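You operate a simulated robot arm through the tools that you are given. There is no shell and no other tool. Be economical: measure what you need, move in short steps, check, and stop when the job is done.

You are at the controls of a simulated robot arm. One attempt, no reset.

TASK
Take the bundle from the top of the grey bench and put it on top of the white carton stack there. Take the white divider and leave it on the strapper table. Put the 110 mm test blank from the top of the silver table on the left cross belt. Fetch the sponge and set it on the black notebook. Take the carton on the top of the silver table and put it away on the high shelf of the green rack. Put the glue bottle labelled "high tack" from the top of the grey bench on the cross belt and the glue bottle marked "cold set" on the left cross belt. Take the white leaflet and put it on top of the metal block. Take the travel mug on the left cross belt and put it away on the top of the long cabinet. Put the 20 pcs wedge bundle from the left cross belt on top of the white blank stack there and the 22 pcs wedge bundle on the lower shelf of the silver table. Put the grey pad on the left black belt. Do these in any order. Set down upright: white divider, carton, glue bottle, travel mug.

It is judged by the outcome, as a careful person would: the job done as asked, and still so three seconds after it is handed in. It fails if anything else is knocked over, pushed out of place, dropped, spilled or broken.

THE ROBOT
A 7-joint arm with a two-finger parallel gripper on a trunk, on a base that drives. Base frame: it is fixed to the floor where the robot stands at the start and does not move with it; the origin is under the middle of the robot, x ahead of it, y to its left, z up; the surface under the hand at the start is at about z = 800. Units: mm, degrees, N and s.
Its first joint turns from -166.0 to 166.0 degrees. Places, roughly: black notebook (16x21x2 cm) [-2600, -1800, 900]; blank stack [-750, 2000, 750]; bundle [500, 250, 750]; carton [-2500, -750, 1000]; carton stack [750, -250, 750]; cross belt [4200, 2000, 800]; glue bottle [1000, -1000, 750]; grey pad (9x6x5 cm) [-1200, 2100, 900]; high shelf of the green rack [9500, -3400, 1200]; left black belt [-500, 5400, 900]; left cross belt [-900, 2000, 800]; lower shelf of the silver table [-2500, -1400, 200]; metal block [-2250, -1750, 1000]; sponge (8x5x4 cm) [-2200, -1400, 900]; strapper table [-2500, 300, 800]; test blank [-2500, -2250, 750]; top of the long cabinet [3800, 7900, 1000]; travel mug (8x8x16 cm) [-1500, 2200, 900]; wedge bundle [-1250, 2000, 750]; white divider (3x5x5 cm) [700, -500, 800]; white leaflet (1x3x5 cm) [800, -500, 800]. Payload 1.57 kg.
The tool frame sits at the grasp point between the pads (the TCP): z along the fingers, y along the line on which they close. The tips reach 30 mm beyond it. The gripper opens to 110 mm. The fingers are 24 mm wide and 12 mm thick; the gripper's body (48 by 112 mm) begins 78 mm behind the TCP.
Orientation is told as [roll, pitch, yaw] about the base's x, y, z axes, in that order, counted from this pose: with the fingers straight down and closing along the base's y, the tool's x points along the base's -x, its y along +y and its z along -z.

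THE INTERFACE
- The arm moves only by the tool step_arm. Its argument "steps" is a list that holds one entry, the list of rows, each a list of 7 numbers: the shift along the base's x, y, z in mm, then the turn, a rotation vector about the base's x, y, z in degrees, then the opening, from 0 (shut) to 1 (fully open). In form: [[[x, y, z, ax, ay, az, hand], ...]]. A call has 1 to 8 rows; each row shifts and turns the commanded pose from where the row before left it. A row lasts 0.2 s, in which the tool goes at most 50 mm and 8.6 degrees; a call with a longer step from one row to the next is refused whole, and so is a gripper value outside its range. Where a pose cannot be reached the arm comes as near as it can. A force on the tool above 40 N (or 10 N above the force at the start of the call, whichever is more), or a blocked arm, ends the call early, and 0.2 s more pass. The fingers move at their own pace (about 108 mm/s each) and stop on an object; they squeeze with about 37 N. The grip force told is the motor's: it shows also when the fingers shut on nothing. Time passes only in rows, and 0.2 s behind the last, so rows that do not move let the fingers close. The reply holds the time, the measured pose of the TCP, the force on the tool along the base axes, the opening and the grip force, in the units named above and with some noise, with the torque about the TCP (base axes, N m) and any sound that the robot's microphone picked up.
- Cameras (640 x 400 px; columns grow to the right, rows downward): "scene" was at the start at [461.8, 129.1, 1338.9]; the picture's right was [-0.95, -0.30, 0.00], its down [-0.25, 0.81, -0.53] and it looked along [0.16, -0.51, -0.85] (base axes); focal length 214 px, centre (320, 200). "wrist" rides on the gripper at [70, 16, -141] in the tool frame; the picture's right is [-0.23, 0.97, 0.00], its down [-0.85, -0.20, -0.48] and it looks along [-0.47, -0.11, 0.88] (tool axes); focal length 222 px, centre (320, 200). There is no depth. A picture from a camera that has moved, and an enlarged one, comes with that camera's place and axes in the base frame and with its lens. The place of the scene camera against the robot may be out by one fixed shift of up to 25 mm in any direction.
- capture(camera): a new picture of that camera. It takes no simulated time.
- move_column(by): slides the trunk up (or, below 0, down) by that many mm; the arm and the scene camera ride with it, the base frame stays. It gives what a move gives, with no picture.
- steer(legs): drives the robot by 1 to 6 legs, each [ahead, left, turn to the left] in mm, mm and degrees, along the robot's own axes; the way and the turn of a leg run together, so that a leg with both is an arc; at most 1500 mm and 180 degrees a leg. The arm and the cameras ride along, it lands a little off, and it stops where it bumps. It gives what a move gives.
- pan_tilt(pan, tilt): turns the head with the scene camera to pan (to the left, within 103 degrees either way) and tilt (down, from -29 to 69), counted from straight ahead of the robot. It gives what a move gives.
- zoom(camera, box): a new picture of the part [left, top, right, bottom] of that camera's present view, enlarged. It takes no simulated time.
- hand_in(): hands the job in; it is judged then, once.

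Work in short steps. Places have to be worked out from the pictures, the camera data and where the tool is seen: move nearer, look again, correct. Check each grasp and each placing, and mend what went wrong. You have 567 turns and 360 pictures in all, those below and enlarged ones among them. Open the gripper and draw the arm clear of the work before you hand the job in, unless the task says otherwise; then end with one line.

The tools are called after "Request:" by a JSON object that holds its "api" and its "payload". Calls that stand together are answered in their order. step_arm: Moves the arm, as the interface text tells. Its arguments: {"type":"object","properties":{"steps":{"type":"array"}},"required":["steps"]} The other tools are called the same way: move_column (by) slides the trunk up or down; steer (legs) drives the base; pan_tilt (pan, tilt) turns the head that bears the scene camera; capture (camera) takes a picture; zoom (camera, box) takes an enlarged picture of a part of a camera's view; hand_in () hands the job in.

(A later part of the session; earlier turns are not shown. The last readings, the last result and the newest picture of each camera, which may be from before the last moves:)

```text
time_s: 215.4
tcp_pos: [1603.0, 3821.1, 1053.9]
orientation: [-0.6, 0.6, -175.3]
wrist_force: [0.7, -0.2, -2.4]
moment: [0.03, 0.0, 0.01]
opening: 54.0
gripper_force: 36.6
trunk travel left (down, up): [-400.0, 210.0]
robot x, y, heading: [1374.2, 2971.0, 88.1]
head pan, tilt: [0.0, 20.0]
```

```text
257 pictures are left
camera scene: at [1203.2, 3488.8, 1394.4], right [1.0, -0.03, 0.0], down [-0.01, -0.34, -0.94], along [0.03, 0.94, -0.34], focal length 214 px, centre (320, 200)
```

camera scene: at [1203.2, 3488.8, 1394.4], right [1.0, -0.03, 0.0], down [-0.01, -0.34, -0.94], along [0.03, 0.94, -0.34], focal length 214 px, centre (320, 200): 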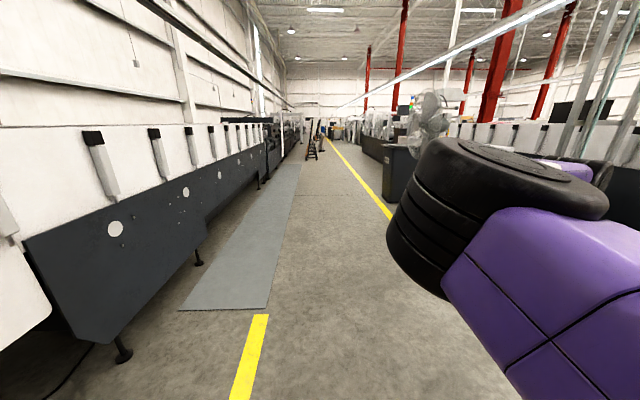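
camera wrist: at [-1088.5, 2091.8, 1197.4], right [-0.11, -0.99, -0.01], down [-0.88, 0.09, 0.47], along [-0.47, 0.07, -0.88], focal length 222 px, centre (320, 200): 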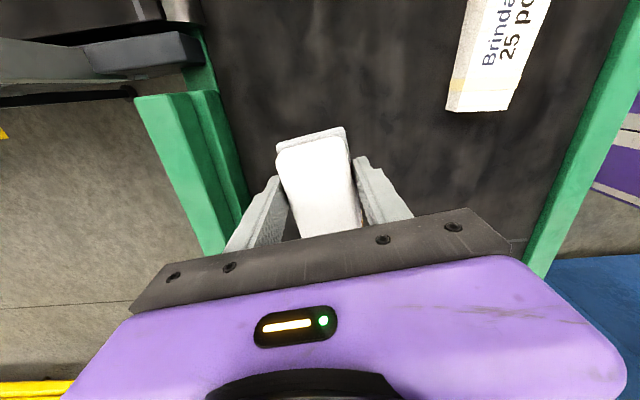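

The black infeed table ends near y≈3950 at a machine, but the given place is (-500,5400). I drive north to about y 5000 and look west over the machine with the trunk raised.

Request:
{"api": "steer", "payload": {"legs": [[1400, 0, 0]]}}

Request:
{"api": "move_column", "payload": {"by": 200}}

Request:
{"api": "pan_tilt", "payload": {"pan": 90, "tilt": 25}}

Request:
{"api": "capture", "payload": {"camera": "scene"}}

Request:
{"api": "pan_tilt", "payload": {"pan": 45, "tilt": 15}}

Request:
{"api": "capture", "payload": {"camera": "scene"}}

```text
time_s: 222.3
tcp_pos: [1631.9, 5193.8, 1054.7]
orientation: [-0.7, 0.8, -174.6]
wrist_force: [-0.2, -1.4, -0.8]
moment: [0.01, 0.01, -0.02]
opening: 53.7
gripper_force: 37.2
trunk travel left (down, up): [-400.0, 210.0]
robot x, y, heading: [1409.9, 4339.0, 88.6]
head pan, tilt: [0.0, 20.0]
```

```text
time_s: 224.5
tcp_pos: [1631.9, 5193.9, 1255.2]
orientation: [-0.7, 0.7, -174.6]
wrist_force: [-0.2, -0.2, -1.4]
moment: [0.0, 0.01, 0.03]
opening: 54.2
gripper_force: 37.2
trunk travel left (down, up): [-600.0, 10.0]
robot x, y, heading: [1410.9, 4334.7, 88.8]
head pan, tilt: [0.0, 20.0]
```

```text
time_s: 226.1
tcp_pos: [1632.0, 5194.3, 1254.3]
orientation: [-0.6, 0.7, -174.5]
wrist_force: [-0.3, -0.3, -0.8]
moment: [-0.02, -0.04, -0.02]
opening: 53.8
gripper_force: 37.3
trunk travel left (down, up): [-600.0, 10.0]
robot x, y, heading: [1410.7, 4340.1, 88.7]
head pan, tilt: [90.0, 25.0]
```

```text
256 pictures are left
camera scene: at [1141.9, 4766.5, 1586.3], right [0.02, 1.0, 0.0], down [0.42, -0.01, -0.91], along [-0.91, 0.02, -0.42], focal length 214 px, centre (320, 200)
```

scene: 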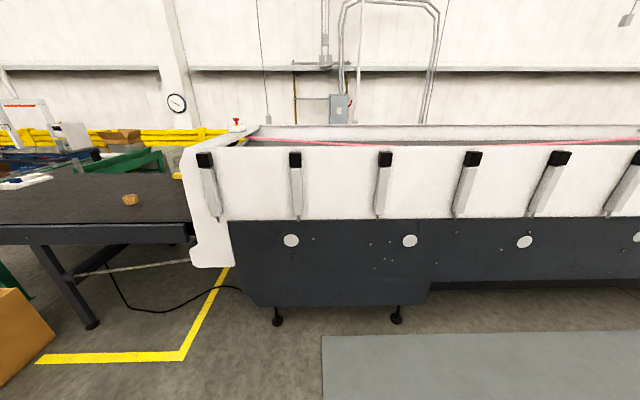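

```text
time_s: 227.2
tcp_pos: [1632.2, 5194.2, 1255.5]
orientation: [-0.8, 0.7, -174.6]
wrist_force: [0.5, -0.7, 0.5]
moment: [0.03, -0.03, 0.02]
opening: 54.1
gripper_force: 37.1
trunk travel left (down, up): [-600.0, 10.0]
robot x, y, heading: [1412.2, 4337.0, 88.5]
head pan, tilt: [45.0, 15.0]
```

```text
255 pictures are left
camera scene: at [1169.4, 4831.8, 1602.5], right [0.72, 0.69, 0.0], down [0.18, -0.19, -0.97], along [-0.67, 0.7, -0.26], focal length 214 px, centre (320, 200)
```

scene: 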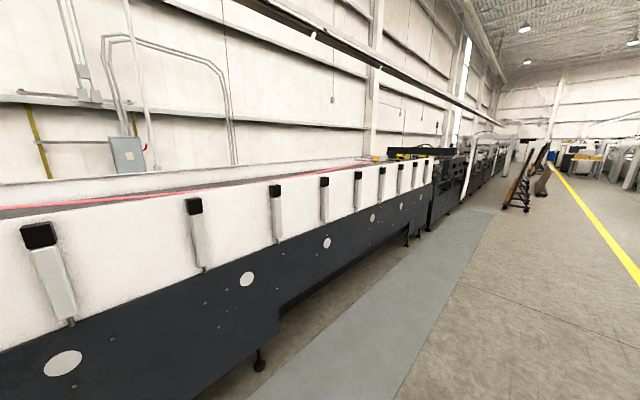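

The black belt evidently runs from the infeed table (y≈2300) through the machine, which centres near y 5400, so the open infeed part is the left black belt. I lower the trunk, face west and line up at y≈3430.

Request:
{"api": "move_column", "payload": {"by": -200}}

Request:
{"api": "steer", "payload": {"legs": [[0, 0, 91], [0, 900, 0], [450, 0, 0]]}}

Request:
{"api": "pan_tilt", "payload": {"pan": 0, "tilt": 45}}

Request:
{"api": "capture", "payload": {"camera": "scene"}}

Request:
{"api": "capture", "payload": {"camera": "wrist"}}

```text
time_s: 229.4
tcp_pos: [1632.0, 5193.9, 1055.3]
orientation: [-0.6, 0.7, -174.6]
wrist_force: [-0.3, -0.1, -1.4]
moment: [0.0, -0.01, 0.03]
opening: 53.9
gripper_force: 36.9
trunk travel left (down, up): [-400.0, 210.0]
robot x, y, heading: [1408.5, 4337.2, 88.7]
head pan, tilt: [45.0, 15.0]
```

```text
time_s: 240.3
tcp_pos: [73.6, 3679.7, 1055.9]
orientation: [-0.8, 0.7, -85.0]
wrist_force: [0.8, -0.2, -1.2]
moment: [-0.03, -0.02, 0.0]
opening: 54.3
gripper_force: 37.0
trunk travel left (down, up): [-400.0, 210.0]
robot x, y, heading: [929.5, 3453.1, 178.4]
head pan, tilt: [45.0, 15.0]
```

```text
time_s: 241.4
tcp_pos: [74.0, 3680.8, 1056.1]
orientation: [-0.7, 0.7, -85.0]
wrist_force: [0.2, 0.0, -1.4]
moment: [0.01, 0.0, 0.05]
opening: 54.1
gripper_force: 37.1
trunk travel left (down, up): [-400.0, 210.0]
robot x, y, heading: [929.7, 3451.7, 178.3]
head pan, tilt: [0.0, 45.0]
```

```text
254 pictures are left
camera scene: at [427.9, 3263.1, 1355.8], right [0.03, 1.0, 0.0], down [0.71, -0.02, -0.71], along [-0.71, 0.02, -0.71], focal length 214 px, centre (320, 200)
```

scene: 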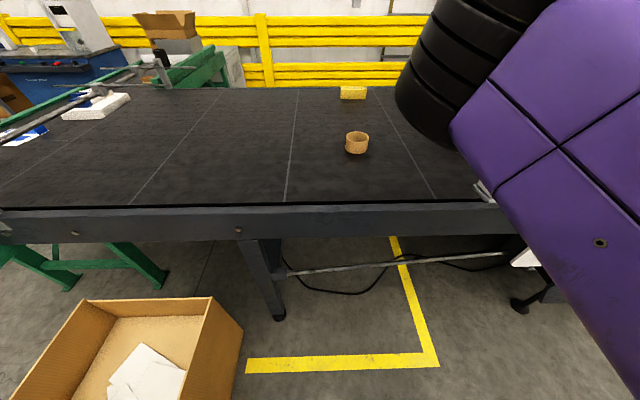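

```text
253 pictures are left
camera wrist: at [85.6, 3750.1, 1197.4], right [0.99, -0.14, -0.01], down [-0.12, -0.87, 0.47], along [-0.08, -0.46, -0.88], focal length 222 px, centre (320, 200)
```

wrist: 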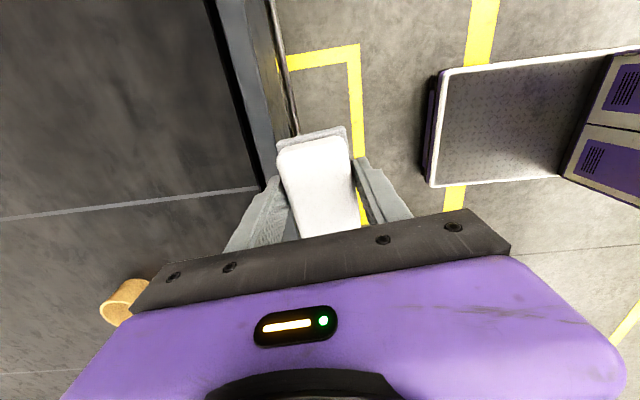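

The belt edge is at x≈-20. I drive 270 mm forward so that the pad is over the belt, then lower.

Request:
{"api": "steer", "payload": {"legs": [[270, 0, 0]]}}

Request:
{"api": "step_arm", "payload": {"steps": [[[0, 0, -20, 0, 0, 0, 0], [0, 0, -35, 0, 0, 0, 0], [0, 0, -35, 0, 0, 0, 0], [0, 0, -25, 0, 0, 0, 0]]]}}

Request:
{"api": "capture", "payload": {"camera": "wrist"}}

```text
time_s: 243.3
tcp_pos: [-194.2, 3691.5, 1056.0]
orientation: [-0.7, 0.7, -85.3]
wrist_force: [0.0, -0.4, -0.5]
moment: [0.0, 0.0, 0.02]
opening: 53.8
gripper_force: 37.7
trunk travel left (down, up): [-400.0, 210.0]
robot x, y, heading: [657.2, 3461.3, 178.1]
head pan, tilt: [0.0, 45.0]
```

```text
time_s: 244.3
tcp_pos: [-194.3, 3694.7, 939.4]
orientation: [-0.8, 0.7, -85.3]
wrist_force: [0.4, -0.3, 1.3]
moment: [-0.1, -0.11, 0.01]
opening: 53.9
gripper_force: 37.2
trunk travel left (down, up): [-400.0, 210.0]
robot x, y, heading: [663.0, 3461.3, 178.3]
head pan, tilt: [0.0, 45.0]
```

```text
252 pictures are left
camera wrist: at [-181.5, 3763.4, 1080.8], right [0.99, -0.15, -0.02], down [-0.12, -0.87, 0.47], along [-0.08, -0.46, -0.88], focal length 222 px, centre (320, 200)
```

wrist: 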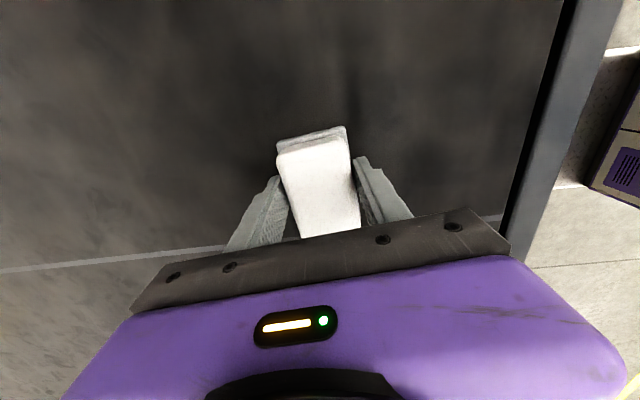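

It may be just touching already. I lower in small steps to confirm.

Request:
{"api": "step_arm", "payload": {"steps": [[[0, 0, -3, 0, 0, 0, 0], [0, 0, -3, 0, 0, 0, 0], [0, 0, -3, 0, 0, 0, 0], [0, 0, -3, 0, 0, 0, 0], [0, 0, -3, 0, 0, 0, 0]]]}}

```text
time_s: 245.0
tcp_pos: [-195.0, 3694.0, 937.4]
orientation: [-1.0, 0.8, -85.4]
wrist_force: [7.5, -5.6, 20.6]
moment: [-0.33, -0.62, 0.03]
opening: 54.1
gripper_force: 36.9
trunk travel left (down, up): [-400.0, 210.0]
robot x, y, heading: [663.0, 3460.5, 178.0]
head pan, tilt: [0.0, 45.0]
stopped in row 3: the force on the tool passed its limit at 44 N (the readings are from after the stop); the commanded pose is now the measured one
```

Contact; the belt is at about z 900. I release and rise.

Request:
{"api": "step_arm", "payload": {"steps": [[[0, 0, 0, 0, 0, 0, 0.6], [0, 0, 0, 0, 0, 0, 0.75], [0, 0, 10, 0, 0, 0, 0.75], [0, 0, 30, 0, 0, 0, 0.75], [0, 0, 50, 0, 0, 0, 0.75], [0, 0, 40, 0, 0, 0, 0.75]]]}}

Request:
{"api": "capture", "payload": {"camera": "wrist"}}

```text
time_s: 246.4
tcp_pos: [-195.7, 3694.1, 1064.2]
orientation: [-1.0, 0.7, -85.1]
wrist_force: [-1.2, -0.7, 0.0]
moment: [0.02, -0.03, 0.02]
opening: 82.4
gripper_force: 0.0
trunk travel left (down, up): [-400.0, 210.0]
robot x, y, heading: [658.0, 3463.6, 178.0]
head pan, tilt: [0.0, 45.0]
```

```text
251 pictures are left
camera wrist: at [-183.3, 3764.4, 1206.1], right [0.99, -0.15, -0.02], down [-0.12, -0.87, 0.47], along [-0.08, -0.46, -0.88], focal length 222 px, centre (320, 200)
```

wrist: 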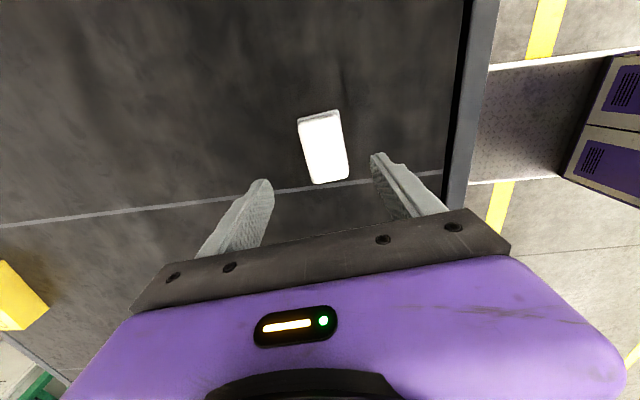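

The grey pad sits on the left black belt. I return through the gap to the left cross belt for the mug: back to the aisle, south, then heading 210°.

Request:
{"api": "steer", "payload": {"legs": [[-690, 0, 0], [0, 0, 92], [1480, 0, 0]]}}

```text
time_s: 261.1
tcp_pos: [1090.5, 1090.1, 1063.9]
orientation: [-0.9, 0.7, 5.0]
wrist_force: [-0.6, -0.3, 0.2]
moment: [0.03, -0.01, 0.02]
opening: 82.3
gripper_force: 0.1
trunk travel left (down, up): [-400.0, 210.0]
robot x, y, heading: [1320.1, 1945.8, -91.9]
head pan, tilt: [0.0, 45.0]
```

Request:
{"api": "steer", "payload": {"legs": [[0, 0, -59], [1150, 0, 0], [1150, 0, 0]]}}

```text
time_s: 275.1
tcp_pos: [-1585.2, 645.8, 1063.0]
orientation: [-0.9, 0.8, -55.9]
wrist_force: [0.1, -0.7, 0.0]
moment: [0.0, 0.01, 0.0]
opening: 82.6
gripper_force: 0.0
trunk travel left (down, up): [-400.0, 210.0]
robot x, y, heading: [-723.9, 864.1, -152.5]
head pan, tilt: [0.0, 45.0]
```

I turn north and go in front of the mug.

Request:
{"api": "steer", "payload": {"legs": [[0, 0, -117.5], [0, 900, 0], [330, 0, 0]]}}

Request:
{"api": "pan_tilt", "payload": {"pan": 0, "tilt": 40}}

Request:
{"api": "capture", "payload": {"camera": "scene"}}

Request:
{"api": "capture", "payload": {"camera": "wrist"}}

```text
time_s: 286.4
tcp_pos: [-1399.5, 2052.4, 1064.3]
orientation: [-0.8, 0.8, -173.8]
wrist_force: [0.7, 0.5, 0.5]
moment: [0.0, 0.02, 0.01]
opening: 82.4
gripper_force: 0.1
trunk travel left (down, up): [-400.0, 210.0]
robot x, y, heading: [-1614.1, 1192.1, 89.5]
head pan, tilt: [0.0, 45.0]
```

```text
time_s: 287.1
tcp_pos: [-1400.5, 2052.5, 1062.6]
orientation: [-0.9, 0.7, -173.8]
wrist_force: [0.3, 0.1, 0.3]
moment: [-0.01, 0.01, -0.01]
opening: 82.5
gripper_force: 0.1
trunk travel left (down, up): [-400.0, 210.0]
robot x, y, heading: [-1610.8, 1191.5, 89.6]
head pan, tilt: [0.0, 40.0]
```

```text
250 pictures are left
camera scene: at [-1793.7, 1699.9, 1362.9], right [1.0, -0.01, 0.0], down [-0.01, -0.64, -0.77], along [0.01, 0.77, -0.64], focal length 214 px, centre (320, 200)
```

scene: 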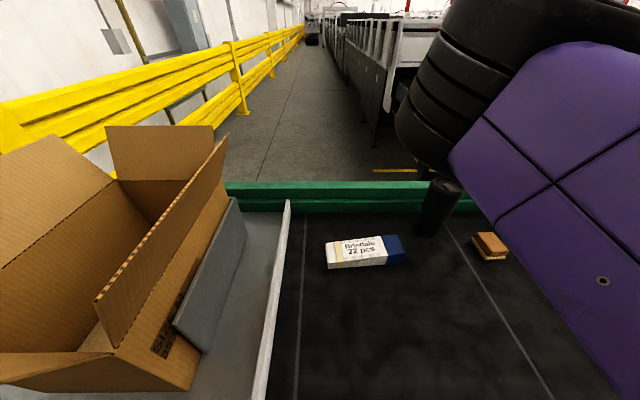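

```text
249 pictures are left
camera wrist: at [-1330.5, 2042.2, 1206.0], right [-0.12, -0.99, -0.02], down [-0.88, 0.1, 0.47], along [-0.46, 0.07, -0.88], focal length 222 px, centre (320, 200)
```

wrist: 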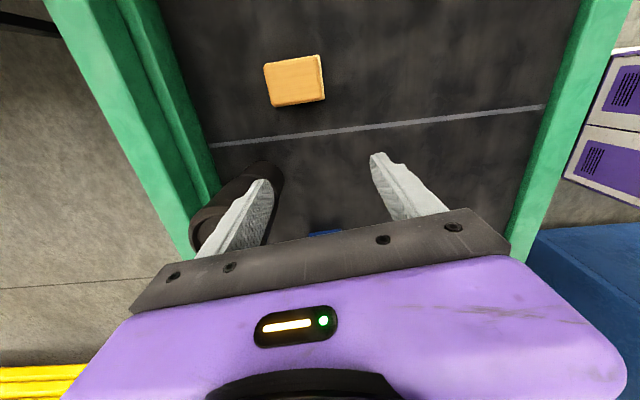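

The mug is at about (-1443,2178), near the far rail, so I grip it along x. I rise and turn the hand -90°.

Request:
{"api": "step_arm", "payload": {"steps": [[[0, -10, 15, 0, 0, -8.4, 1], [0, -10, 15, 0, 0, -8.4, 1], [0, -10, 15, 0, 0, -8.4, 1], [0, -10, 0, 0, 0, -8.4, 1], [0, 0, 0, 0, 0, -8.4, 1], [0, 0, 0, 0, 0, -8.4, 1], [0, 0, 0, 0, 0, -8.4, 1], [0, 0, 0, 0, 0, -8.4, 1]]]}}

Request:
{"api": "step_arm", "payload": {"steps": [[[0, 0, 0, 0, 0, -8.4, 1], [0, 0, 0, 0, 0, -8.4, 1], [0, 0, 0, 0, 0, -6, 1]]]}}

Request:
{"api": "steer", "payload": {"legs": [[60, 0, 0]]}}

Request:
{"api": "capture", "payload": {"camera": "wrist"}}

```text
time_s: 288.9
tcp_pos: [-1400.2, 2012.3, 1108.5]
orientation: [-1.0, 0.8, 118.9]
wrist_force: [0.2, 1.0, 0.5]
moment: [-0.04, 0.03, 0.02]
opening: 109.8
gripper_force: 0.1
trunk travel left (down, up): [-400.0, 210.0]
robot x, y, heading: [-1610.0, 1189.7, 89.6]
head pan, tilt: [0.0, 40.0]
```

```text
time_s: 289.7
tcp_pos: [-1400.2, 2013.7, 1109.3]
orientation: [-0.9, 0.9, 96.0]
wrist_force: [0.4, -0.6, -0.7]
moment: [-0.05, 0.02, 0.0]
opening: 110.2
gripper_force: 0.0
trunk travel left (down, up): [-400.0, 210.0]
robot x, y, heading: [-1608.1, 1189.7, 89.6]
head pan, tilt: [0.0, 40.0]
```

```text
time_s: 290.6
tcp_pos: [-1396.8, 2073.9, 1108.2]
orientation: [-0.9, 0.8, 96.0]
wrist_force: [0.4, 0.6, 0.1]
moment: [0.0, 0.04, -0.02]
opening: 110.1
gripper_force: 0.0
trunk travel left (down, up): [-400.0, 210.0]
robot x, y, heading: [-1610.8, 1252.8, 89.4]
head pan, tilt: [0.0, 40.0]
```

```text
248 pictures are left
camera wrist: at [-1408.5, 2006.0, 1251.0], right [-0.99, 0.12, -0.02], down [0.1, 0.88, 0.47], along [0.07, 0.46, -0.88], focal length 222 px, centre (320, 200)
```

wrist: 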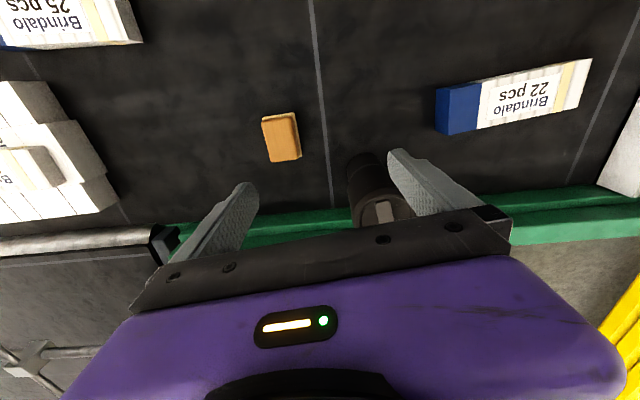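

The mug's axis is at about (-1469,2167). I go over it at z 1065 and then look.

Request:
{"api": "step_arm", "payload": {"steps": [[[-24, 25, -15, 0, 0, 0, 1], [-24, 25, -15, 0, 0, 0, 1], [-24, 25, -12, 0, 0, 0, 1], [0, 15, 0, 0, 0, 0, 1]]]}}

Request:
{"api": "capture", "payload": {"camera": "wrist"}}

Request:
{"api": "capture", "payload": {"camera": "scene"}}

```text
time_s: 291.6
tcp_pos: [-1471.4, 2167.1, 1069.4]
orientation: [-0.8, 0.8, 96.0]
wrist_force: [-0.3, 0.6, 0.8]
moment: [0.02, -0.04, -0.02]
opening: 110.0
gripper_force: 0.0
trunk travel left (down, up): [-400.0, 210.0]
robot x, y, heading: [-1612.1, 1253.9, 89.3]
head pan, tilt: [0.0, 40.0]
```

```text
247 pictures are left
camera wrist: at [-1481.9, 2097.3, 1210.7], right [-0.99, 0.12, -0.02], down [0.1, 0.88, 0.47], along [0.07, 0.46, -0.88], focal length 222 px, centre (320, 200)
```

wrist: 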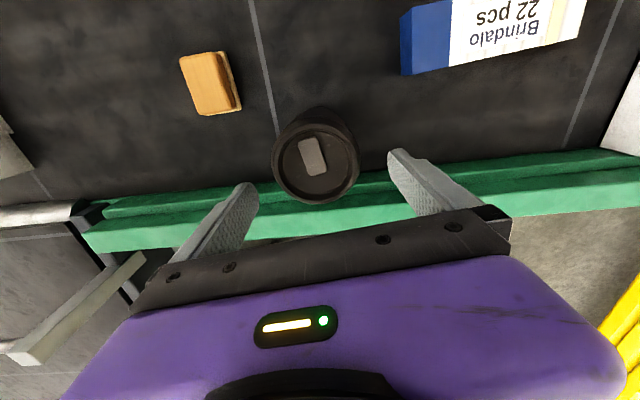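

```text
246 pictures are left
camera scene: at [-1792.0, 1763.2, 1363.0], right [1.0, -0.01, 0.0], down [-0.01, -0.64, -0.77], along [0.01, 0.77, -0.64], focal length 214 px, centre (320, 200)
```

scene: 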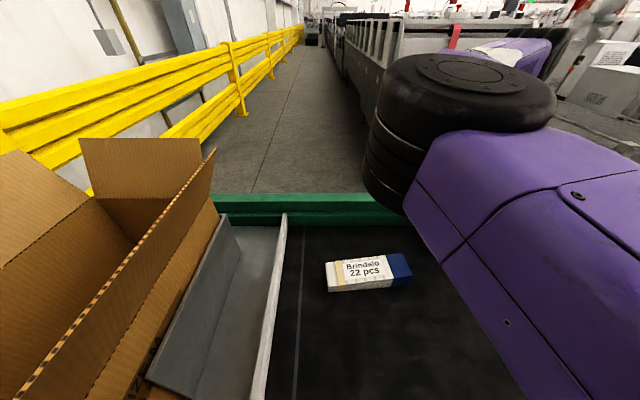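

It is well centred. I lower around the mug and close.

Request:
{"api": "step_arm", "payload": {"steps": [[[2, -3, -20, 0, 0, 0, 1], [0, 0, -35, 0, 0, 0, 1], [0, 0, -30, 0, 0, 0, 1], [0, 0, -17, 0, 0, 0, 1], [0, 0, 0, 0, 0, 0, 0.5], [0, 0, 0, 0, 0, 0, 0.3], [0, 0, 0, 0, 0, 0, 0]]]}}

Request:
{"api": "capture", "payload": {"camera": "wrist"}}

```text
time_s: 293.2
tcp_pos: [-1466.5, 2162.2, 963.0]
orientation: [-0.9, 0.8, 96.1]
wrist_force: [-1.3, -0.1, -0.2]
moment: [0.03, 0.17, 0.0]
opening: 80.5
gripper_force: 36.3
trunk travel left (down, up): [-400.0, 210.0]
robot x, y, heading: [-1612.4, 1255.2, 89.4]
head pan, tilt: [0.0, 40.0]
```

```text
245 pictures are left
camera wrist: at [-1477.8, 2094.0, 1106.3], right [-0.99, 0.12, -0.02], down [0.1, 0.88, 0.47], along [0.07, 0.46, -0.88], focal length 222 px, centre (320, 200)
```

wrist: 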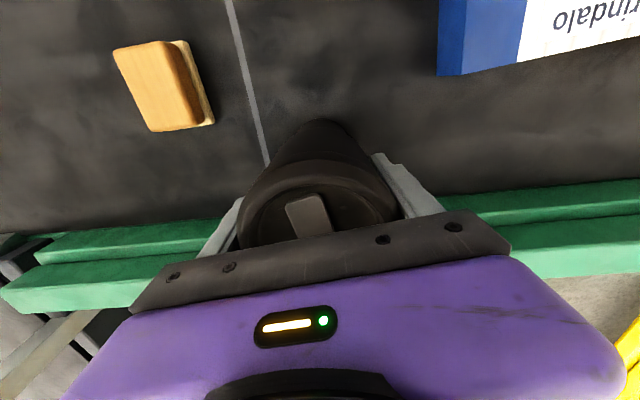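

Gripped at 80.5 mm. I lift slowly.

Request:
{"api": "step_arm", "payload": {"steps": [[[0, 0, 2, 0, 0, 0, 0], [0, 0, 5, 0, 0, 0, 0], [0, 0, 10, 0, 0, 0, 0], [0, 0, 15, 0, 0, 0, 0], [0, 0, 20, 0, 0, 0, 0], [0, 0, 25, 0, 0, 0, 0], [0, -10, 25, 0, 0, 0, 0], [0, -10, 20, 0, 0, 0, 0]]]}}

Request:
{"api": "capture", "payload": {"camera": "wrist"}}

```text
time_s: 295.1
tcp_pos: [-1467.8, 2141.8, 1087.5]
orientation: [-0.9, 0.9, 96.0]
wrist_force: [-0.1, -0.3, 0.0]
moment: [-0.02, 0.05, 0.01]
opening: 80.6
gripper_force: 37.0
trunk travel left (down, up): [-400.0, 210.0]
robot x, y, heading: [-1608.7, 1255.4, 89.8]
head pan, tilt: [0.0, 40.0]
heard: snap
```

```text
244 pictures are left
camera wrist: at [-1478.9, 2073.5, 1230.1], right [-0.99, 0.12, -0.02], down [0.1, 0.88, 0.47], along [0.08, 0.46, -0.88], focal length 222 px, centre (320, 200)
```

wrist: 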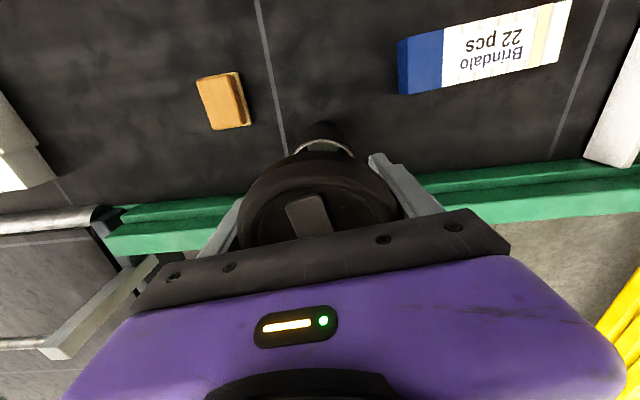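

A snap: only the lid came up, and the mug body still stands on the belt. I look closer before putting the lid back.

Request:
{"api": "zoom", "payload": {"camera": "wrist", "box": [220, 100, 460, 250]}}

Request:
{"api": "zoom", "payload": {"camera": "scene", "box": [280, 130, 520, 300]}}

```text
2.67 times, centred on (340, 175) of wrist
camera zoom: at [-1478.9, 2073.5, 1230.1], right [-0.99, 0.12, -0.02], down [0.1, 0.88, 0.47], along [0.08, 0.46, -0.88], focal length 592 px, centre (267, 267)
```

zoom: 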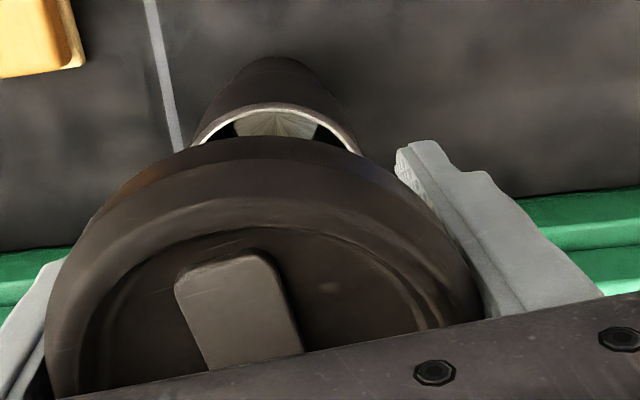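

```text
2.35 times, centred on (400, 215) of scene
camera zoom: at [-1791.7, 1763.5, 1362.9], right [1.0, -0.01, 0.0], down [-0.01, -0.64, -0.77], along [0.01, 0.77, -0.64], focal length 505 px, centre (132, 165)
```

zoom: 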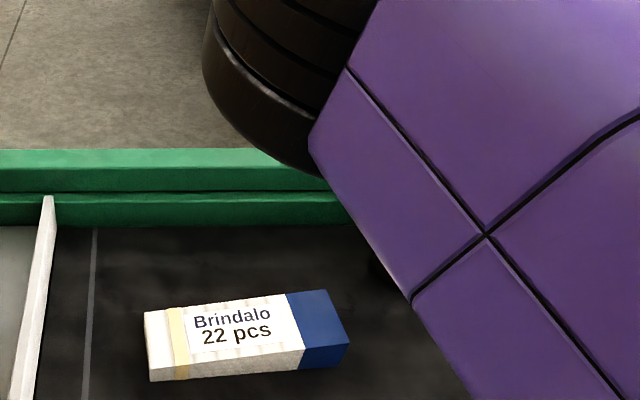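

The mug seems empty inside and still upright. I put the lid straight back down where it came from and press it on.

Request:
{"api": "step_arm", "payload": {"steps": [[[0, 10, 0, 0, 0, 0, 0], [1, 10, -20, 0, 0, 0, 0], [0, 0, -25, 0, 0, 0, 0], [0, 0, -25, 0, 0, 0, 0], [0, 0, -20, 0, 0, 0, 0], [0, 0, -10, 0, 0, 0, 0], [0, 0, -8, 0, 0, 0, 0]]]}}

Request:
{"api": "capture", "payload": {"camera": "wrist"}}

```text
time_s: 296.0
tcp_pos: [-1465.7, 2161.1, 1033.5]
orientation: [-0.9, 0.2, 96.1]
wrist_force: [-3.9, -4.5, 15.7]
moment: [-0.18, 0.7, 0.1]
opening: 80.1
gripper_force: 36.8
trunk travel left (down, up): [-400.0, 210.0]
robot x, y, heading: [-1613.1, 1253.9, 89.2]
head pan, tilt: [0.0, 40.0]
stopped in row 4: the force on the tool passed its limit at 62 N (the readings are from after the stop); the commanded pose is now the measured one
```

```text
241 pictures are left
camera wrist: at [-1476.3, 2092.4, 1175.1], right [-0.99, 0.12, -0.02], down [0.1, 0.87, 0.48], along [0.07, 0.47, -0.88], focal length 222 px, centre (320, 200)
```

wrist: 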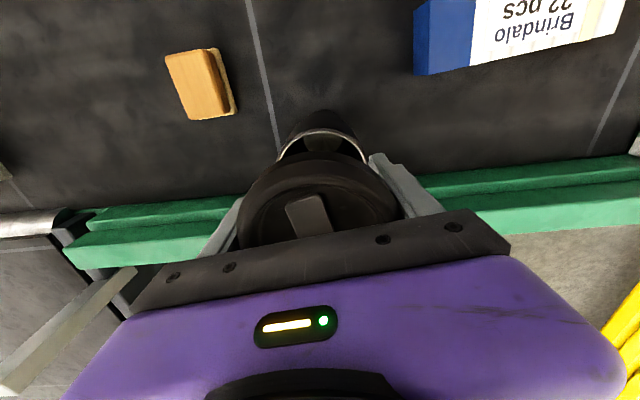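

The fingertips met the mug rim, because the lid sits high between the fingers. I rise a little and measure the rim against the fingers.

Request:
{"api": "step_arm", "payload": {"steps": [[[0, 0, 10, 0, 0, 0, 0], [0, 0, 10, 0, 0, 0, 0]]]}}

Request:
{"api": "zoom", "payload": {"camera": "wrist", "box": [220, 100, 420, 225]}}

```text
time_s: 296.6
tcp_pos: [-1465.3, 2163.6, 1052.0]
orientation: [-0.9, 0.4, 96.2]
wrist_force: [-0.6, 0.8, -0.3]
moment: [-0.04, 0.04, 0.0]
opening: 80.1
gripper_force: 36.9
trunk travel left (down, up): [-400.0, 210.0]
robot x, y, heading: [-1611.3, 1252.0, 89.4]
head pan, tilt: [0.0, 40.0]
```

```text
3.20 times, centred on (320, 162) of wrist
camera zoom: at [-1475.6, 2093.0, 1192.4], right [-0.99, 0.12, -0.02], down [0.1, 0.87, 0.48], along [0.07, 0.47, -0.88], focal length 711 px, centre (320, 320)
```

zoom: 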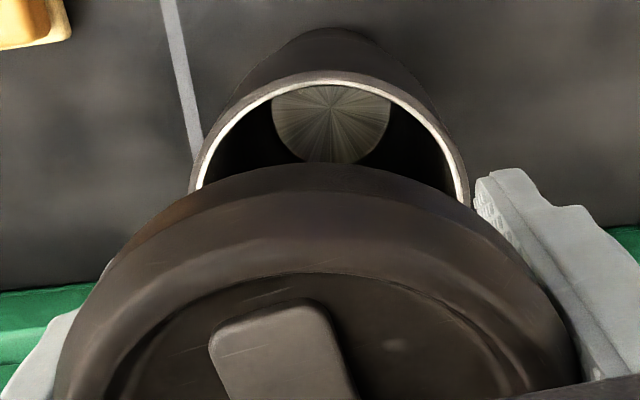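

The rim is off by about 3.6 mm along the closing line and 6 mm across. I shift (-3,-6.5) and lower carefully.

Request:
{"api": "step_arm", "payload": {"steps": [[[-3, -6.5, 0, 0, 0, 0, 0], [0, 0, -8, 0, 0, 0, 0]]]}}

Request:
{"api": "zoom", "payload": {"camera": "wrist", "box": [220, 100, 420, 225]}}

```text
time_s: 297.2
tcp_pos: [-1468.7, 2155.8, 1042.1]
orientation: [-1.0, 0.4, 96.0]
wrist_force: [-0.2, 0.3, -0.6]
moment: [-0.03, 0.04, -0.01]
opening: 80.0
gripper_force: 37.2
trunk travel left (down, up): [-400.0, 210.0]
robot x, y, heading: [-1614.4, 1254.6, 89.5]
head pan, tilt: [0.0, 40.0]
```

```text
3.20 times, centred on (320, 162) of wrist
camera zoom: at [-1478.8, 2085.9, 1184.3], right [-0.99, 0.12, -0.02], down [0.1, 0.87, 0.48], along [0.07, 0.47, -0.88], focal length 711 px, centre (320, 320)
```

zoom: 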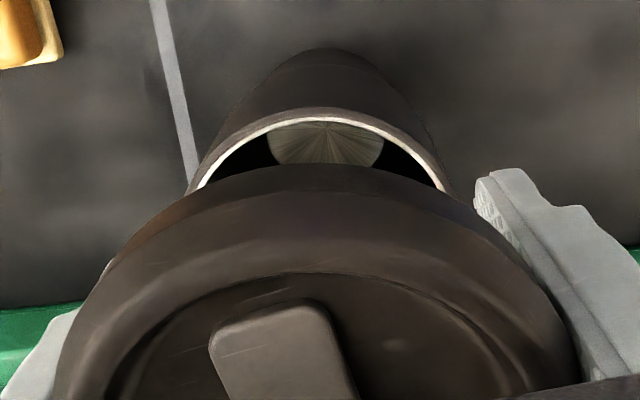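

By projection the rim (radius about 37) is now centred between the fingertips. I lower in small steps.

Request:
{"api": "step_arm", "payload": {"steps": [[[0, 3, -6, 0, 0, 0, 0], [0, 0, -5, 0, 0, 0, 0], [0, 0, -5, 0, 0, 0, 0], [0, 0, -5, 0, 0, 0, 0]]]}}

Request:
{"api": "zoom", "payload": {"camera": "wrist", "box": [220, 100, 420, 225]}}

```text
time_s: 298.2
tcp_pos: [-1464.4, 2162.2, 1031.2]
orientation: [-1.6, -0.3, 95.9]
wrist_force: [0.9, -0.1, 11.7]
moment: [0.07, -0.48, -0.03]
opening: 80.5
gripper_force: 36.7
trunk travel left (down, up): [-400.0, 210.0]
robot x, y, heading: [-1611.8, 1250.9, 89.4]
head pan, tilt: [0.0, 40.0]
stopped in row 4: the force on the tool passed its limit at 46 N (the readings are from after the stop); the commanded pose is now the measured one
```

```text
3.20 times, centred on (320, 162) of wrist
camera zoom: at [-1476.4, 2090.5, 1171.8], right [-0.99, 0.13, -0.03], down [0.1, 0.87, 0.49], along [0.08, 0.48, -0.87], focal length 711 px, centre (320, 320)
```

zoom: 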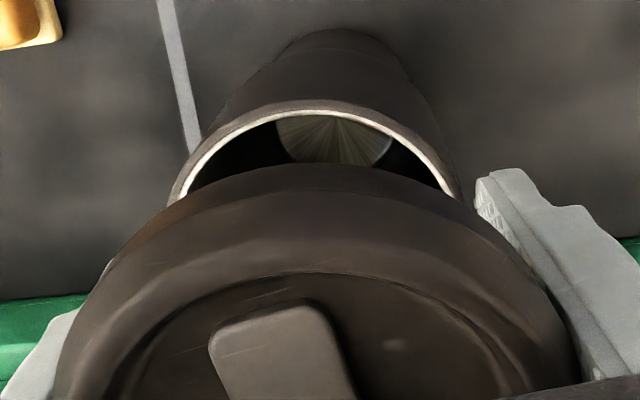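

The rim is nearly as wide as the finger gap, so I cannot seat the lid with it this high in the fingers. I will rest the lid on the orange pad, straddling it, and regrip it at the fingertips. I rise and move there.

Request:
{"api": "step_arm", "payload": {"steps": [[[0, 0, 15, 0, 0, 0, 0], [0, 0, 30, 1.2, 0, 0, 0], [20, -15, 20, 0, 0, 0, 0], [35, -25, 0, 0, 0, 0, 0], [35, -25, 0, 0, 0, 0, 0], [35, -15, 0, 0, 0, 0, 0]]]}}

Request:
{"api": "capture", "payload": {"camera": "wrist"}}

```text
time_s: 299.6
tcp_pos: [-1339.0, 2081.5, 1094.9]
orientation: [-1.7, -1.3, 96.1]
wrist_force: [-1.2, 0.6, 0.3]
moment: [-0.02, -0.03, 0.01]
opening: 80.3
gripper_force: 36.2
trunk travel left (down, up): [-400.0, 210.0]
robot x, y, heading: [-1611.4, 1256.2, 89.5]
head pan, tilt: [0.0, 40.0]
```

```text
237 pictures are left
camera wrist: at [-1351.2, 2007.2, 1235.0], right [-0.99, 0.12, -0.02], down [0.09, 0.86, 0.5], along [0.08, 0.5, -0.86], focal length 222 px, centre (320, 200)
```

wrist: 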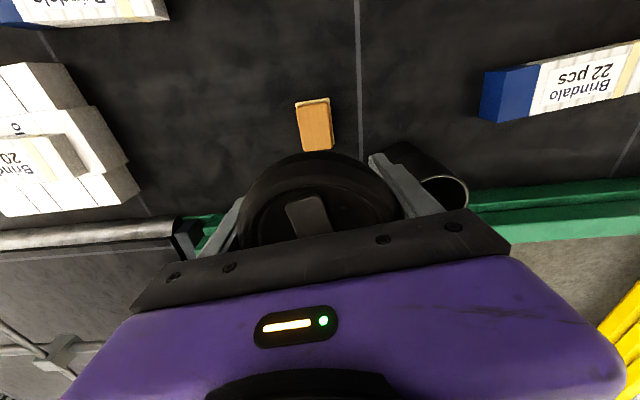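

I level the hand (small tilt left over from the contact) and centre over the orange pad at (-1326,2075).

Request:
{"api": "step_arm", "payload": {"steps": [[[13, -6, -10, -1.5, 1.5, 0, 0], [0, 0, -30, 0, 0, 0, 0], [0, 0, -40, 0, 0, 0, 0], [0, 0, -40, 0, 0, 0, 0]]]}}

Request:
{"api": "capture", "payload": {"camera": "wrist"}}

```text
time_s: 300.6
tcp_pos: [-1326.6, 2076.9, 974.2]
orientation: [0.0, -0.1, 95.9]
wrist_force: [0.3, -0.2, -0.5]
moment: [0.04, 0.01, 0.05]
opening: 80.3
gripper_force: 36.9
trunk travel left (down, up): [-400.0, 210.0]
robot x, y, heading: [-1608.6, 1253.6, 89.4]
head pan, tilt: [0.0, 40.0]
```

```text
236 pictures are left
camera wrist: at [-1335.0, 2006.6, 1115.1], right [-0.99, 0.12, 0.0], down [0.11, 0.87, 0.48], along [0.06, 0.47, -0.88], focal length 222 px, centre (320, 200)
```

wrist: 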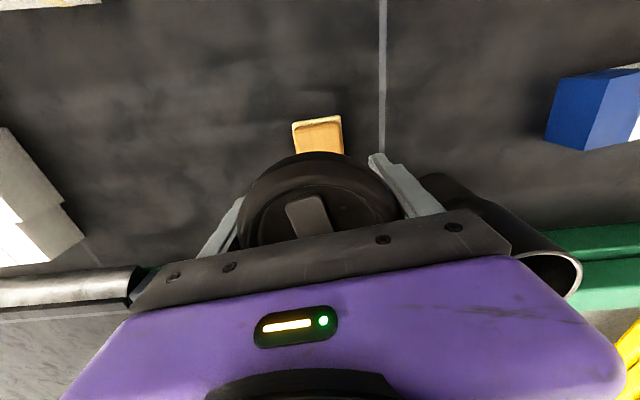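

There is enough margin on both sides. I lower until the lid nearly rests on the pad.

Request:
{"api": "step_arm", "payload": {"steps": [[[-3, 0, -30, 0, 0, 0, 0], [0, 0, -30, 0, 0, 0, 0], [0, 0, -15, 0, 0, 0, 0], [0, 0, -6, 0, 0, 0, 0], [0, 0, -5, 0, 0, 0, 0], [0, 0, -4, 0, 0, 0, 0]]]}}

Request:
{"api": "capture", "payload": {"camera": "wrist"}}

```text
time_s: 302.0
tcp_pos: [-1329.2, 2078.0, 884.7]
orientation: [0.0, 0.0, 96.0]
wrist_force: [-0.1, 0.2, -0.2]
moment: [0.03, 0.01, 0.01]
opening: 80.2
gripper_force: 37.5
trunk travel left (down, up): [-400.0, 210.0]
robot x, y, heading: [-1610.0, 1254.7, 89.2]
head pan, tilt: [0.0, 40.0]
```

```text
235 pictures are left
camera wrist: at [-1338.2, 2007.4, 1026.1], right [-0.99, 0.12, 0.0], down [0.11, 0.87, 0.48], along [0.06, 0.47, -0.88], focal length 222 px, centre (320, 200)
```

wrist: 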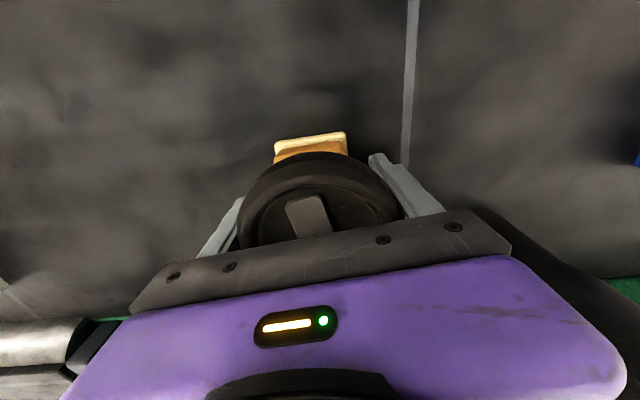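

I open only slightly, so the lid settles onto the pad guided by the fingers.

Request:
{"api": "step_arm", "payload": {"steps": [[[0, 0, 0, 0, 0, 0, 0.77], [0, 0, 0, 0, 0, 0, 0.77], [0, 0, 0, 0, 0, 0, 0.77]]]}}

Request:
{"api": "zoom", "payload": {"camera": "wrist", "box": [200, 100, 440, 250]}}

```text
time_s: 302.8
tcp_pos: [-1329.5, 2078.7, 885.1]
orientation: [0.0, 0.0, 96.0]
wrist_force: [0.3, -0.3, -0.7]
moment: [0.03, 0.0, 0.0]
opening: 84.4
gripper_force: 0.1
trunk travel left (down, up): [-400.0, 210.0]
robot x, y, heading: [-1609.6, 1251.5, 89.5]
head pan, tilt: [0.0, 40.0]
```

```text
2.67 times, centred on (320, 175) of wrist
camera zoom: at [-1338.1, 2007.4, 1026.4], right [-0.99, 0.12, 0.0], down [0.11, 0.87, 0.48], along [0.06, 0.47, -0.88], focal length 592 px, centre (320, 267)
```

zoom: 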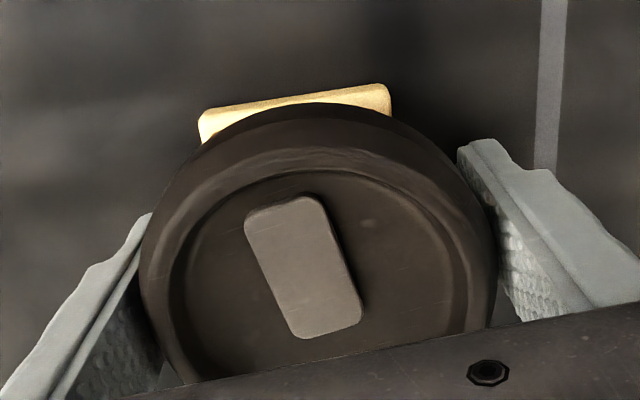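

The lid rests flat on the pad, its top at z≈912. I open, rise to z≈923 so that only the fingertips grip it, and close.

Request:
{"api": "step_arm", "payload": {"steps": [[[0, 0, 0, 0, 0, 0, 0.95], [0, 0, 0, 0, 0, 0, 0.95], [0, 0, 19, 0, 0, 0, 0.95], [0, 0, 19, 0, 0, 0, 0.95]]]}}

Request:
{"api": "capture", "payload": {"camera": "wrist"}}

```text
time_s: 303.8
tcp_pos: [-1328.2, 2078.5, 922.1]
orientation: [-0.1, -0.1, 96.0]
wrist_force: [1.8, 0.5, 0.8]
moment: [0.01, 0.03, 0.02]
opening: 104.5
gripper_force: 0.0
trunk travel left (down, up): [-400.0, 210.0]
robot x, y, heading: [-1613.1, 1251.7, 89.3]
head pan, tilt: [0.0, 40.0]
```

```text
233 pictures are left
camera wrist: at [-1336.5, 2007.1, 1063.6], right [-0.99, 0.12, 0.0], down [0.11, 0.87, 0.48], along [0.06, 0.47, -0.88], focal length 222 px, centre (320, 200)
```

wrist: 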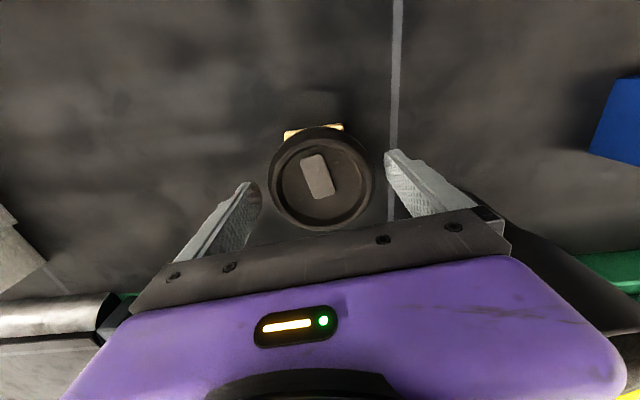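

The lid is centred. I lower 3 mm, close and lift slowly.

Request:
{"api": "step_arm", "payload": {"steps": [[[0, -4, -3, 0, 0, 0, 0.9], [0, 0, 0, 0, 0, 0, 0.5], [0, 0, 0, 0, 0, 0, 0.4], [0, 0, 0, 0, 0, 0, 0.4], [0, 0, 3, 0, 0, 0, 0.4], [0, 0, 6, 0, 0, 0, 0.4], [0, 0, 12, 0, 0, 0, 0.4]]]}}

Request:
{"api": "zoom", "payload": {"camera": "wrist", "box": [200, 100, 440, 250]}}

```text
time_s: 305.4
tcp_pos: [-1328.9, 2072.4, 940.2]
orientation: [0.0, 0.0, 95.9]
wrist_force: [-0.4, 0.0, -0.7]
moment: [0.02, -0.03, 0.02]
opening: 80.1
gripper_force: 37.1
trunk travel left (down, up): [-400.0, 210.0]
robot x, y, heading: [-1611.1, 1254.1, 89.3]
head pan, tilt: [0.0, 40.0]
```

```text
2.67 times, centred on (320, 175) of wrist
camera zoom: at [-1338.0, 2002.2, 1081.0], right [-0.99, 0.12, 0.0], down [0.11, 0.87, 0.48], along [0.06, 0.47, -0.88], focal length 592 px, centre (320, 267)
```

zoom: 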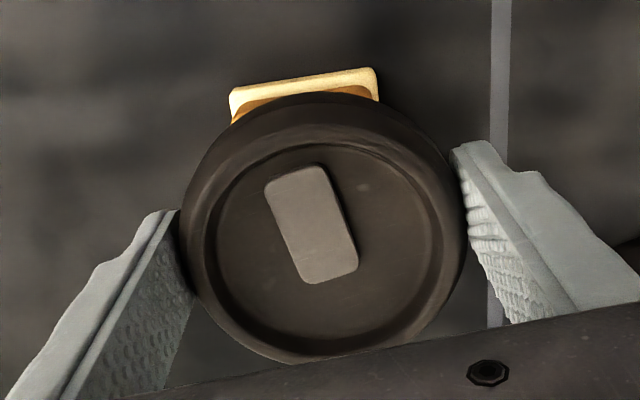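

The lid is gripped at the tips. I rise and move over the mug.

Request:
{"api": "step_arm", "payload": {"steps": [[[0, 0, 20, 0, 0, 0, 0.4], [0, 0, 30, 0, 0, 0, 0.4], [0, 0, 40, 0, 0, 0, 0.4], [0, 0, 40, 0, 0, 0, 0.4], [0, 0, 20, 0, 0, 0, 0.4], [-35, 15, 0, 0, 0, 0, 0.4], [-35, 20, 0, 0, 0, 0, 0.4], [-35, 20, 0, 0, 0, 0, 0.4]]]}}

Request:
{"api": "capture", "payload": {"camera": "wrist"}}

```text
time_s: 307.2
tcp_pos: [-1434.4, 2129.2, 1090.5]
orientation: [0.0, 0.0, 95.9]
wrist_force: [-0.3, -0.7, -0.1]
moment: [0.03, 0.02, -0.01]
opening: 80.0
gripper_force: 36.4
trunk travel left (down, up): [-400.0, 210.0]
robot x, y, heading: [-1611.1, 1254.5, 89.4]
head pan, tilt: [0.0, 40.0]
```

```text
231 pictures are left
camera wrist: at [-1443.2, 2058.2, 1232.0], right [-0.99, 0.13, 0.0], down [0.11, 0.87, 0.48], along [0.06, 0.48, -0.88], focal length 222 px, centre (320, 200)
```

wrist: 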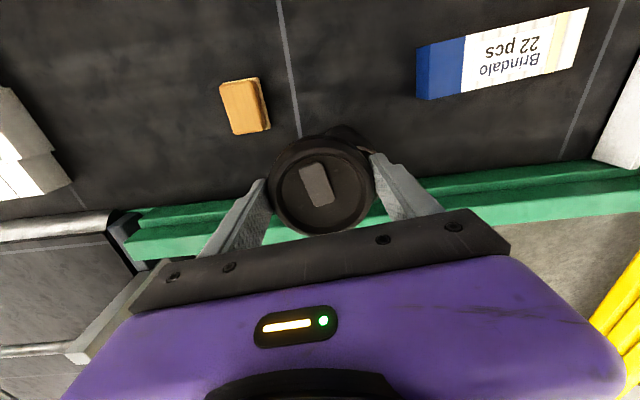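

The lid hides the mug. I move the hand further in +y so the mug comes into view.

Request:
{"api": "step_arm", "payload": {"steps": [[[-20, 35, 0, 0, 0, 0, 0.4], [-15, 35, 0, 0, 0, 0, 0.4]]]}}

Request:
{"api": "zoom", "payload": {"camera": "wrist", "box": [200, 50, 440, 200]}}

```text
time_s: 307.8
tcp_pos: [-1470.3, 2197.8, 1090.5]
orientation: [0.1, 0.0, 96.0]
wrist_force: [-0.2, -0.6, -0.2]
moment: [0.0, 0.01, -0.01]
opening: 79.9
gripper_force: 36.9
trunk travel left (down, up): [-400.0, 210.0]
robot x, y, heading: [-1611.4, 1256.4, 89.4]
head pan, tilt: [0.0, 40.0]
```

```text
2.67 times, centred on (320, 125) of wrist
camera zoom: at [-1479.8, 2126.8, 1231.9], right [-0.99, 0.12, 0.0], down [0.11, 0.87, 0.48], along [0.06, 0.48, -0.88], focal length 592 px, centre (320, 400)
```

zoom: 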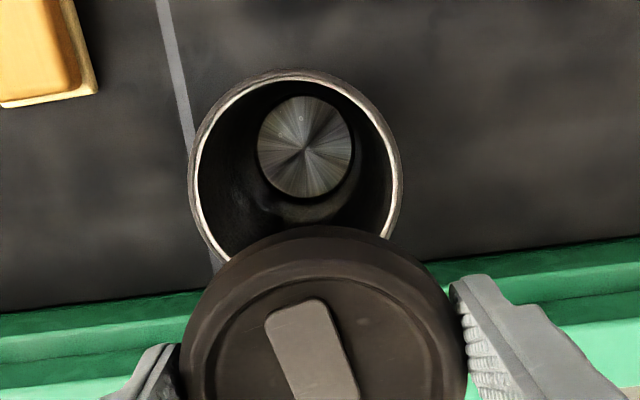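

Now I can measure: the rim centre is (-1466,2158), and in the tool frame the lid needs to shift by about (+5,-43). I move there and lower gently.

Request:
{"api": "step_arm", "payload": {"steps": [[[2, -20, 0, 0, 0, 0, 0.4], [3, -23, 0, 0, 0, 0, 0.4], [0, 0, -20, 0, 0, 0, 0.4]]]}}

Request:
{"api": "zoom", "payload": {"camera": "wrist", "box": [200, 80, 440, 230]}}

```text
time_s: 308.6
tcp_pos: [-1465.4, 2156.6, 1070.1]
orientation: [0.0, 0.0, 95.9]
wrist_force: [-0.1, 0.3, -0.5]
moment: [-0.03, -0.02, -0.01]
opening: 80.2
gripper_force: 37.4
trunk travel left (down, up): [-400.0, 210.0]
robot x, y, heading: [-1612.1, 1254.0, 89.4]
head pan, tilt: [0.0, 40.0]
```

```text
2.67 times, centred on (320, 155) of wrist
camera zoom: at [-1474.4, 2086.3, 1211.3], right [-0.99, 0.12, 0.0], down [0.11, 0.87, 0.48], along [0.06, 0.48, -0.88], focal length 592 px, centre (320, 320)
```

zoom: 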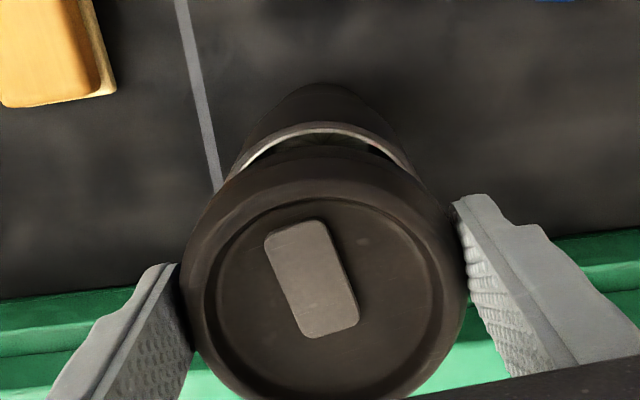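

The projection matches to within about 1–2 mm. I lower onto the rim.

Request:
{"api": "step_arm", "payload": {"steps": [[[0, 1, -15, 0, 0, 0, 0.4], [0, 0, -8, 0, 0, 0, 0.4], [0, 0, -5, 0, 0, 0, 0.4], [0, 0, -4, 0, 0, 0, 0.4], [0, 0, -4, 0, 0, 0, 0.4], [0, 0, -4, 0, 0, 0, 0.4], [0, 0, -4, 0, 0, 0, 0.4]]]}}

Request:
{"api": "zoom", "payload": {"camera": "wrist", "box": [200, 80, 440, 230]}}

```text
time_s: 310.2
tcp_pos: [-1465.2, 2155.1, 1030.1]
orientation: [-0.2, -0.2, 96.0]
wrist_force: [-2.7, -0.5, 29.3]
moment: [-0.7, -0.08, -0.18]
opening: 80.2
gripper_force: 36.9
trunk travel left (down, up): [-400.0, 210.0]
robot x, y, heading: [-1613.1, 1253.3, 89.5]
head pan, tilt: [0.0, 40.0]
```

```text
2.67 times, centred on (320, 155) of wrist
camera zoom: at [-1473.1, 2083.9, 1170.8], right [-0.99, 0.12, 0.0], down [0.11, 0.87, 0.48], along [0.06, 0.48, -0.88], focal length 592 px, centre (320, 320)
```

zoom: 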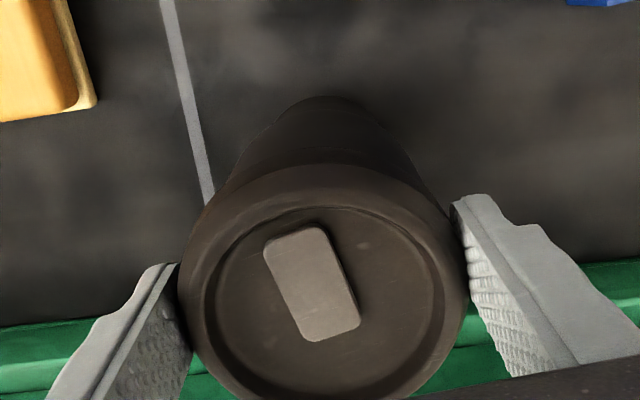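

The lid bears on the mug with 29 N. I press a bit further to snap it on.

Request:
{"api": "step_arm", "payload": {"steps": [[[0, 0, -3, 0, 0, 0, 0.4], [0, 0, -3, 0, 0, 0, 0.4]]]}}

Request:
{"api": "zoom", "payload": {"camera": "wrist", "box": [200, 80, 440, 230]}}

```text
time_s: 310.7
tcp_pos: [-1463.8, 2156.7, 1028.4]
orientation: [-0.1, -0.5, 96.1]
wrist_force: [-1.6, -1.6, 13.6]
moment: [-0.36, 0.06, -0.09]
opening: 79.7
gripper_force: 36.8
trunk travel left (down, up): [-400.0, 210.0]
robot x, y, heading: [-1610.7, 1255.4, 89.4]
head pan, tilt: [0.0, 40.0]
stopped in row 2: the force on the tool passed its limit at 42 N (the readings are from after the stop); the commanded pose is now the measured one
```

```text
2.67 times, centred on (320, 155) of wrist
camera zoom: at [-1473.3, 2084.4, 1168.5], right [-0.99, 0.12, 0.0], down [0.11, 0.87, 0.49], along [0.06, 0.48, -0.87], focal length 592 px, centre (320, 320)
```

zoom: 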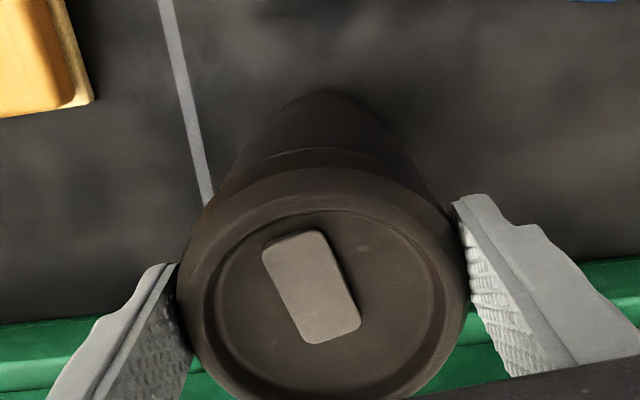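

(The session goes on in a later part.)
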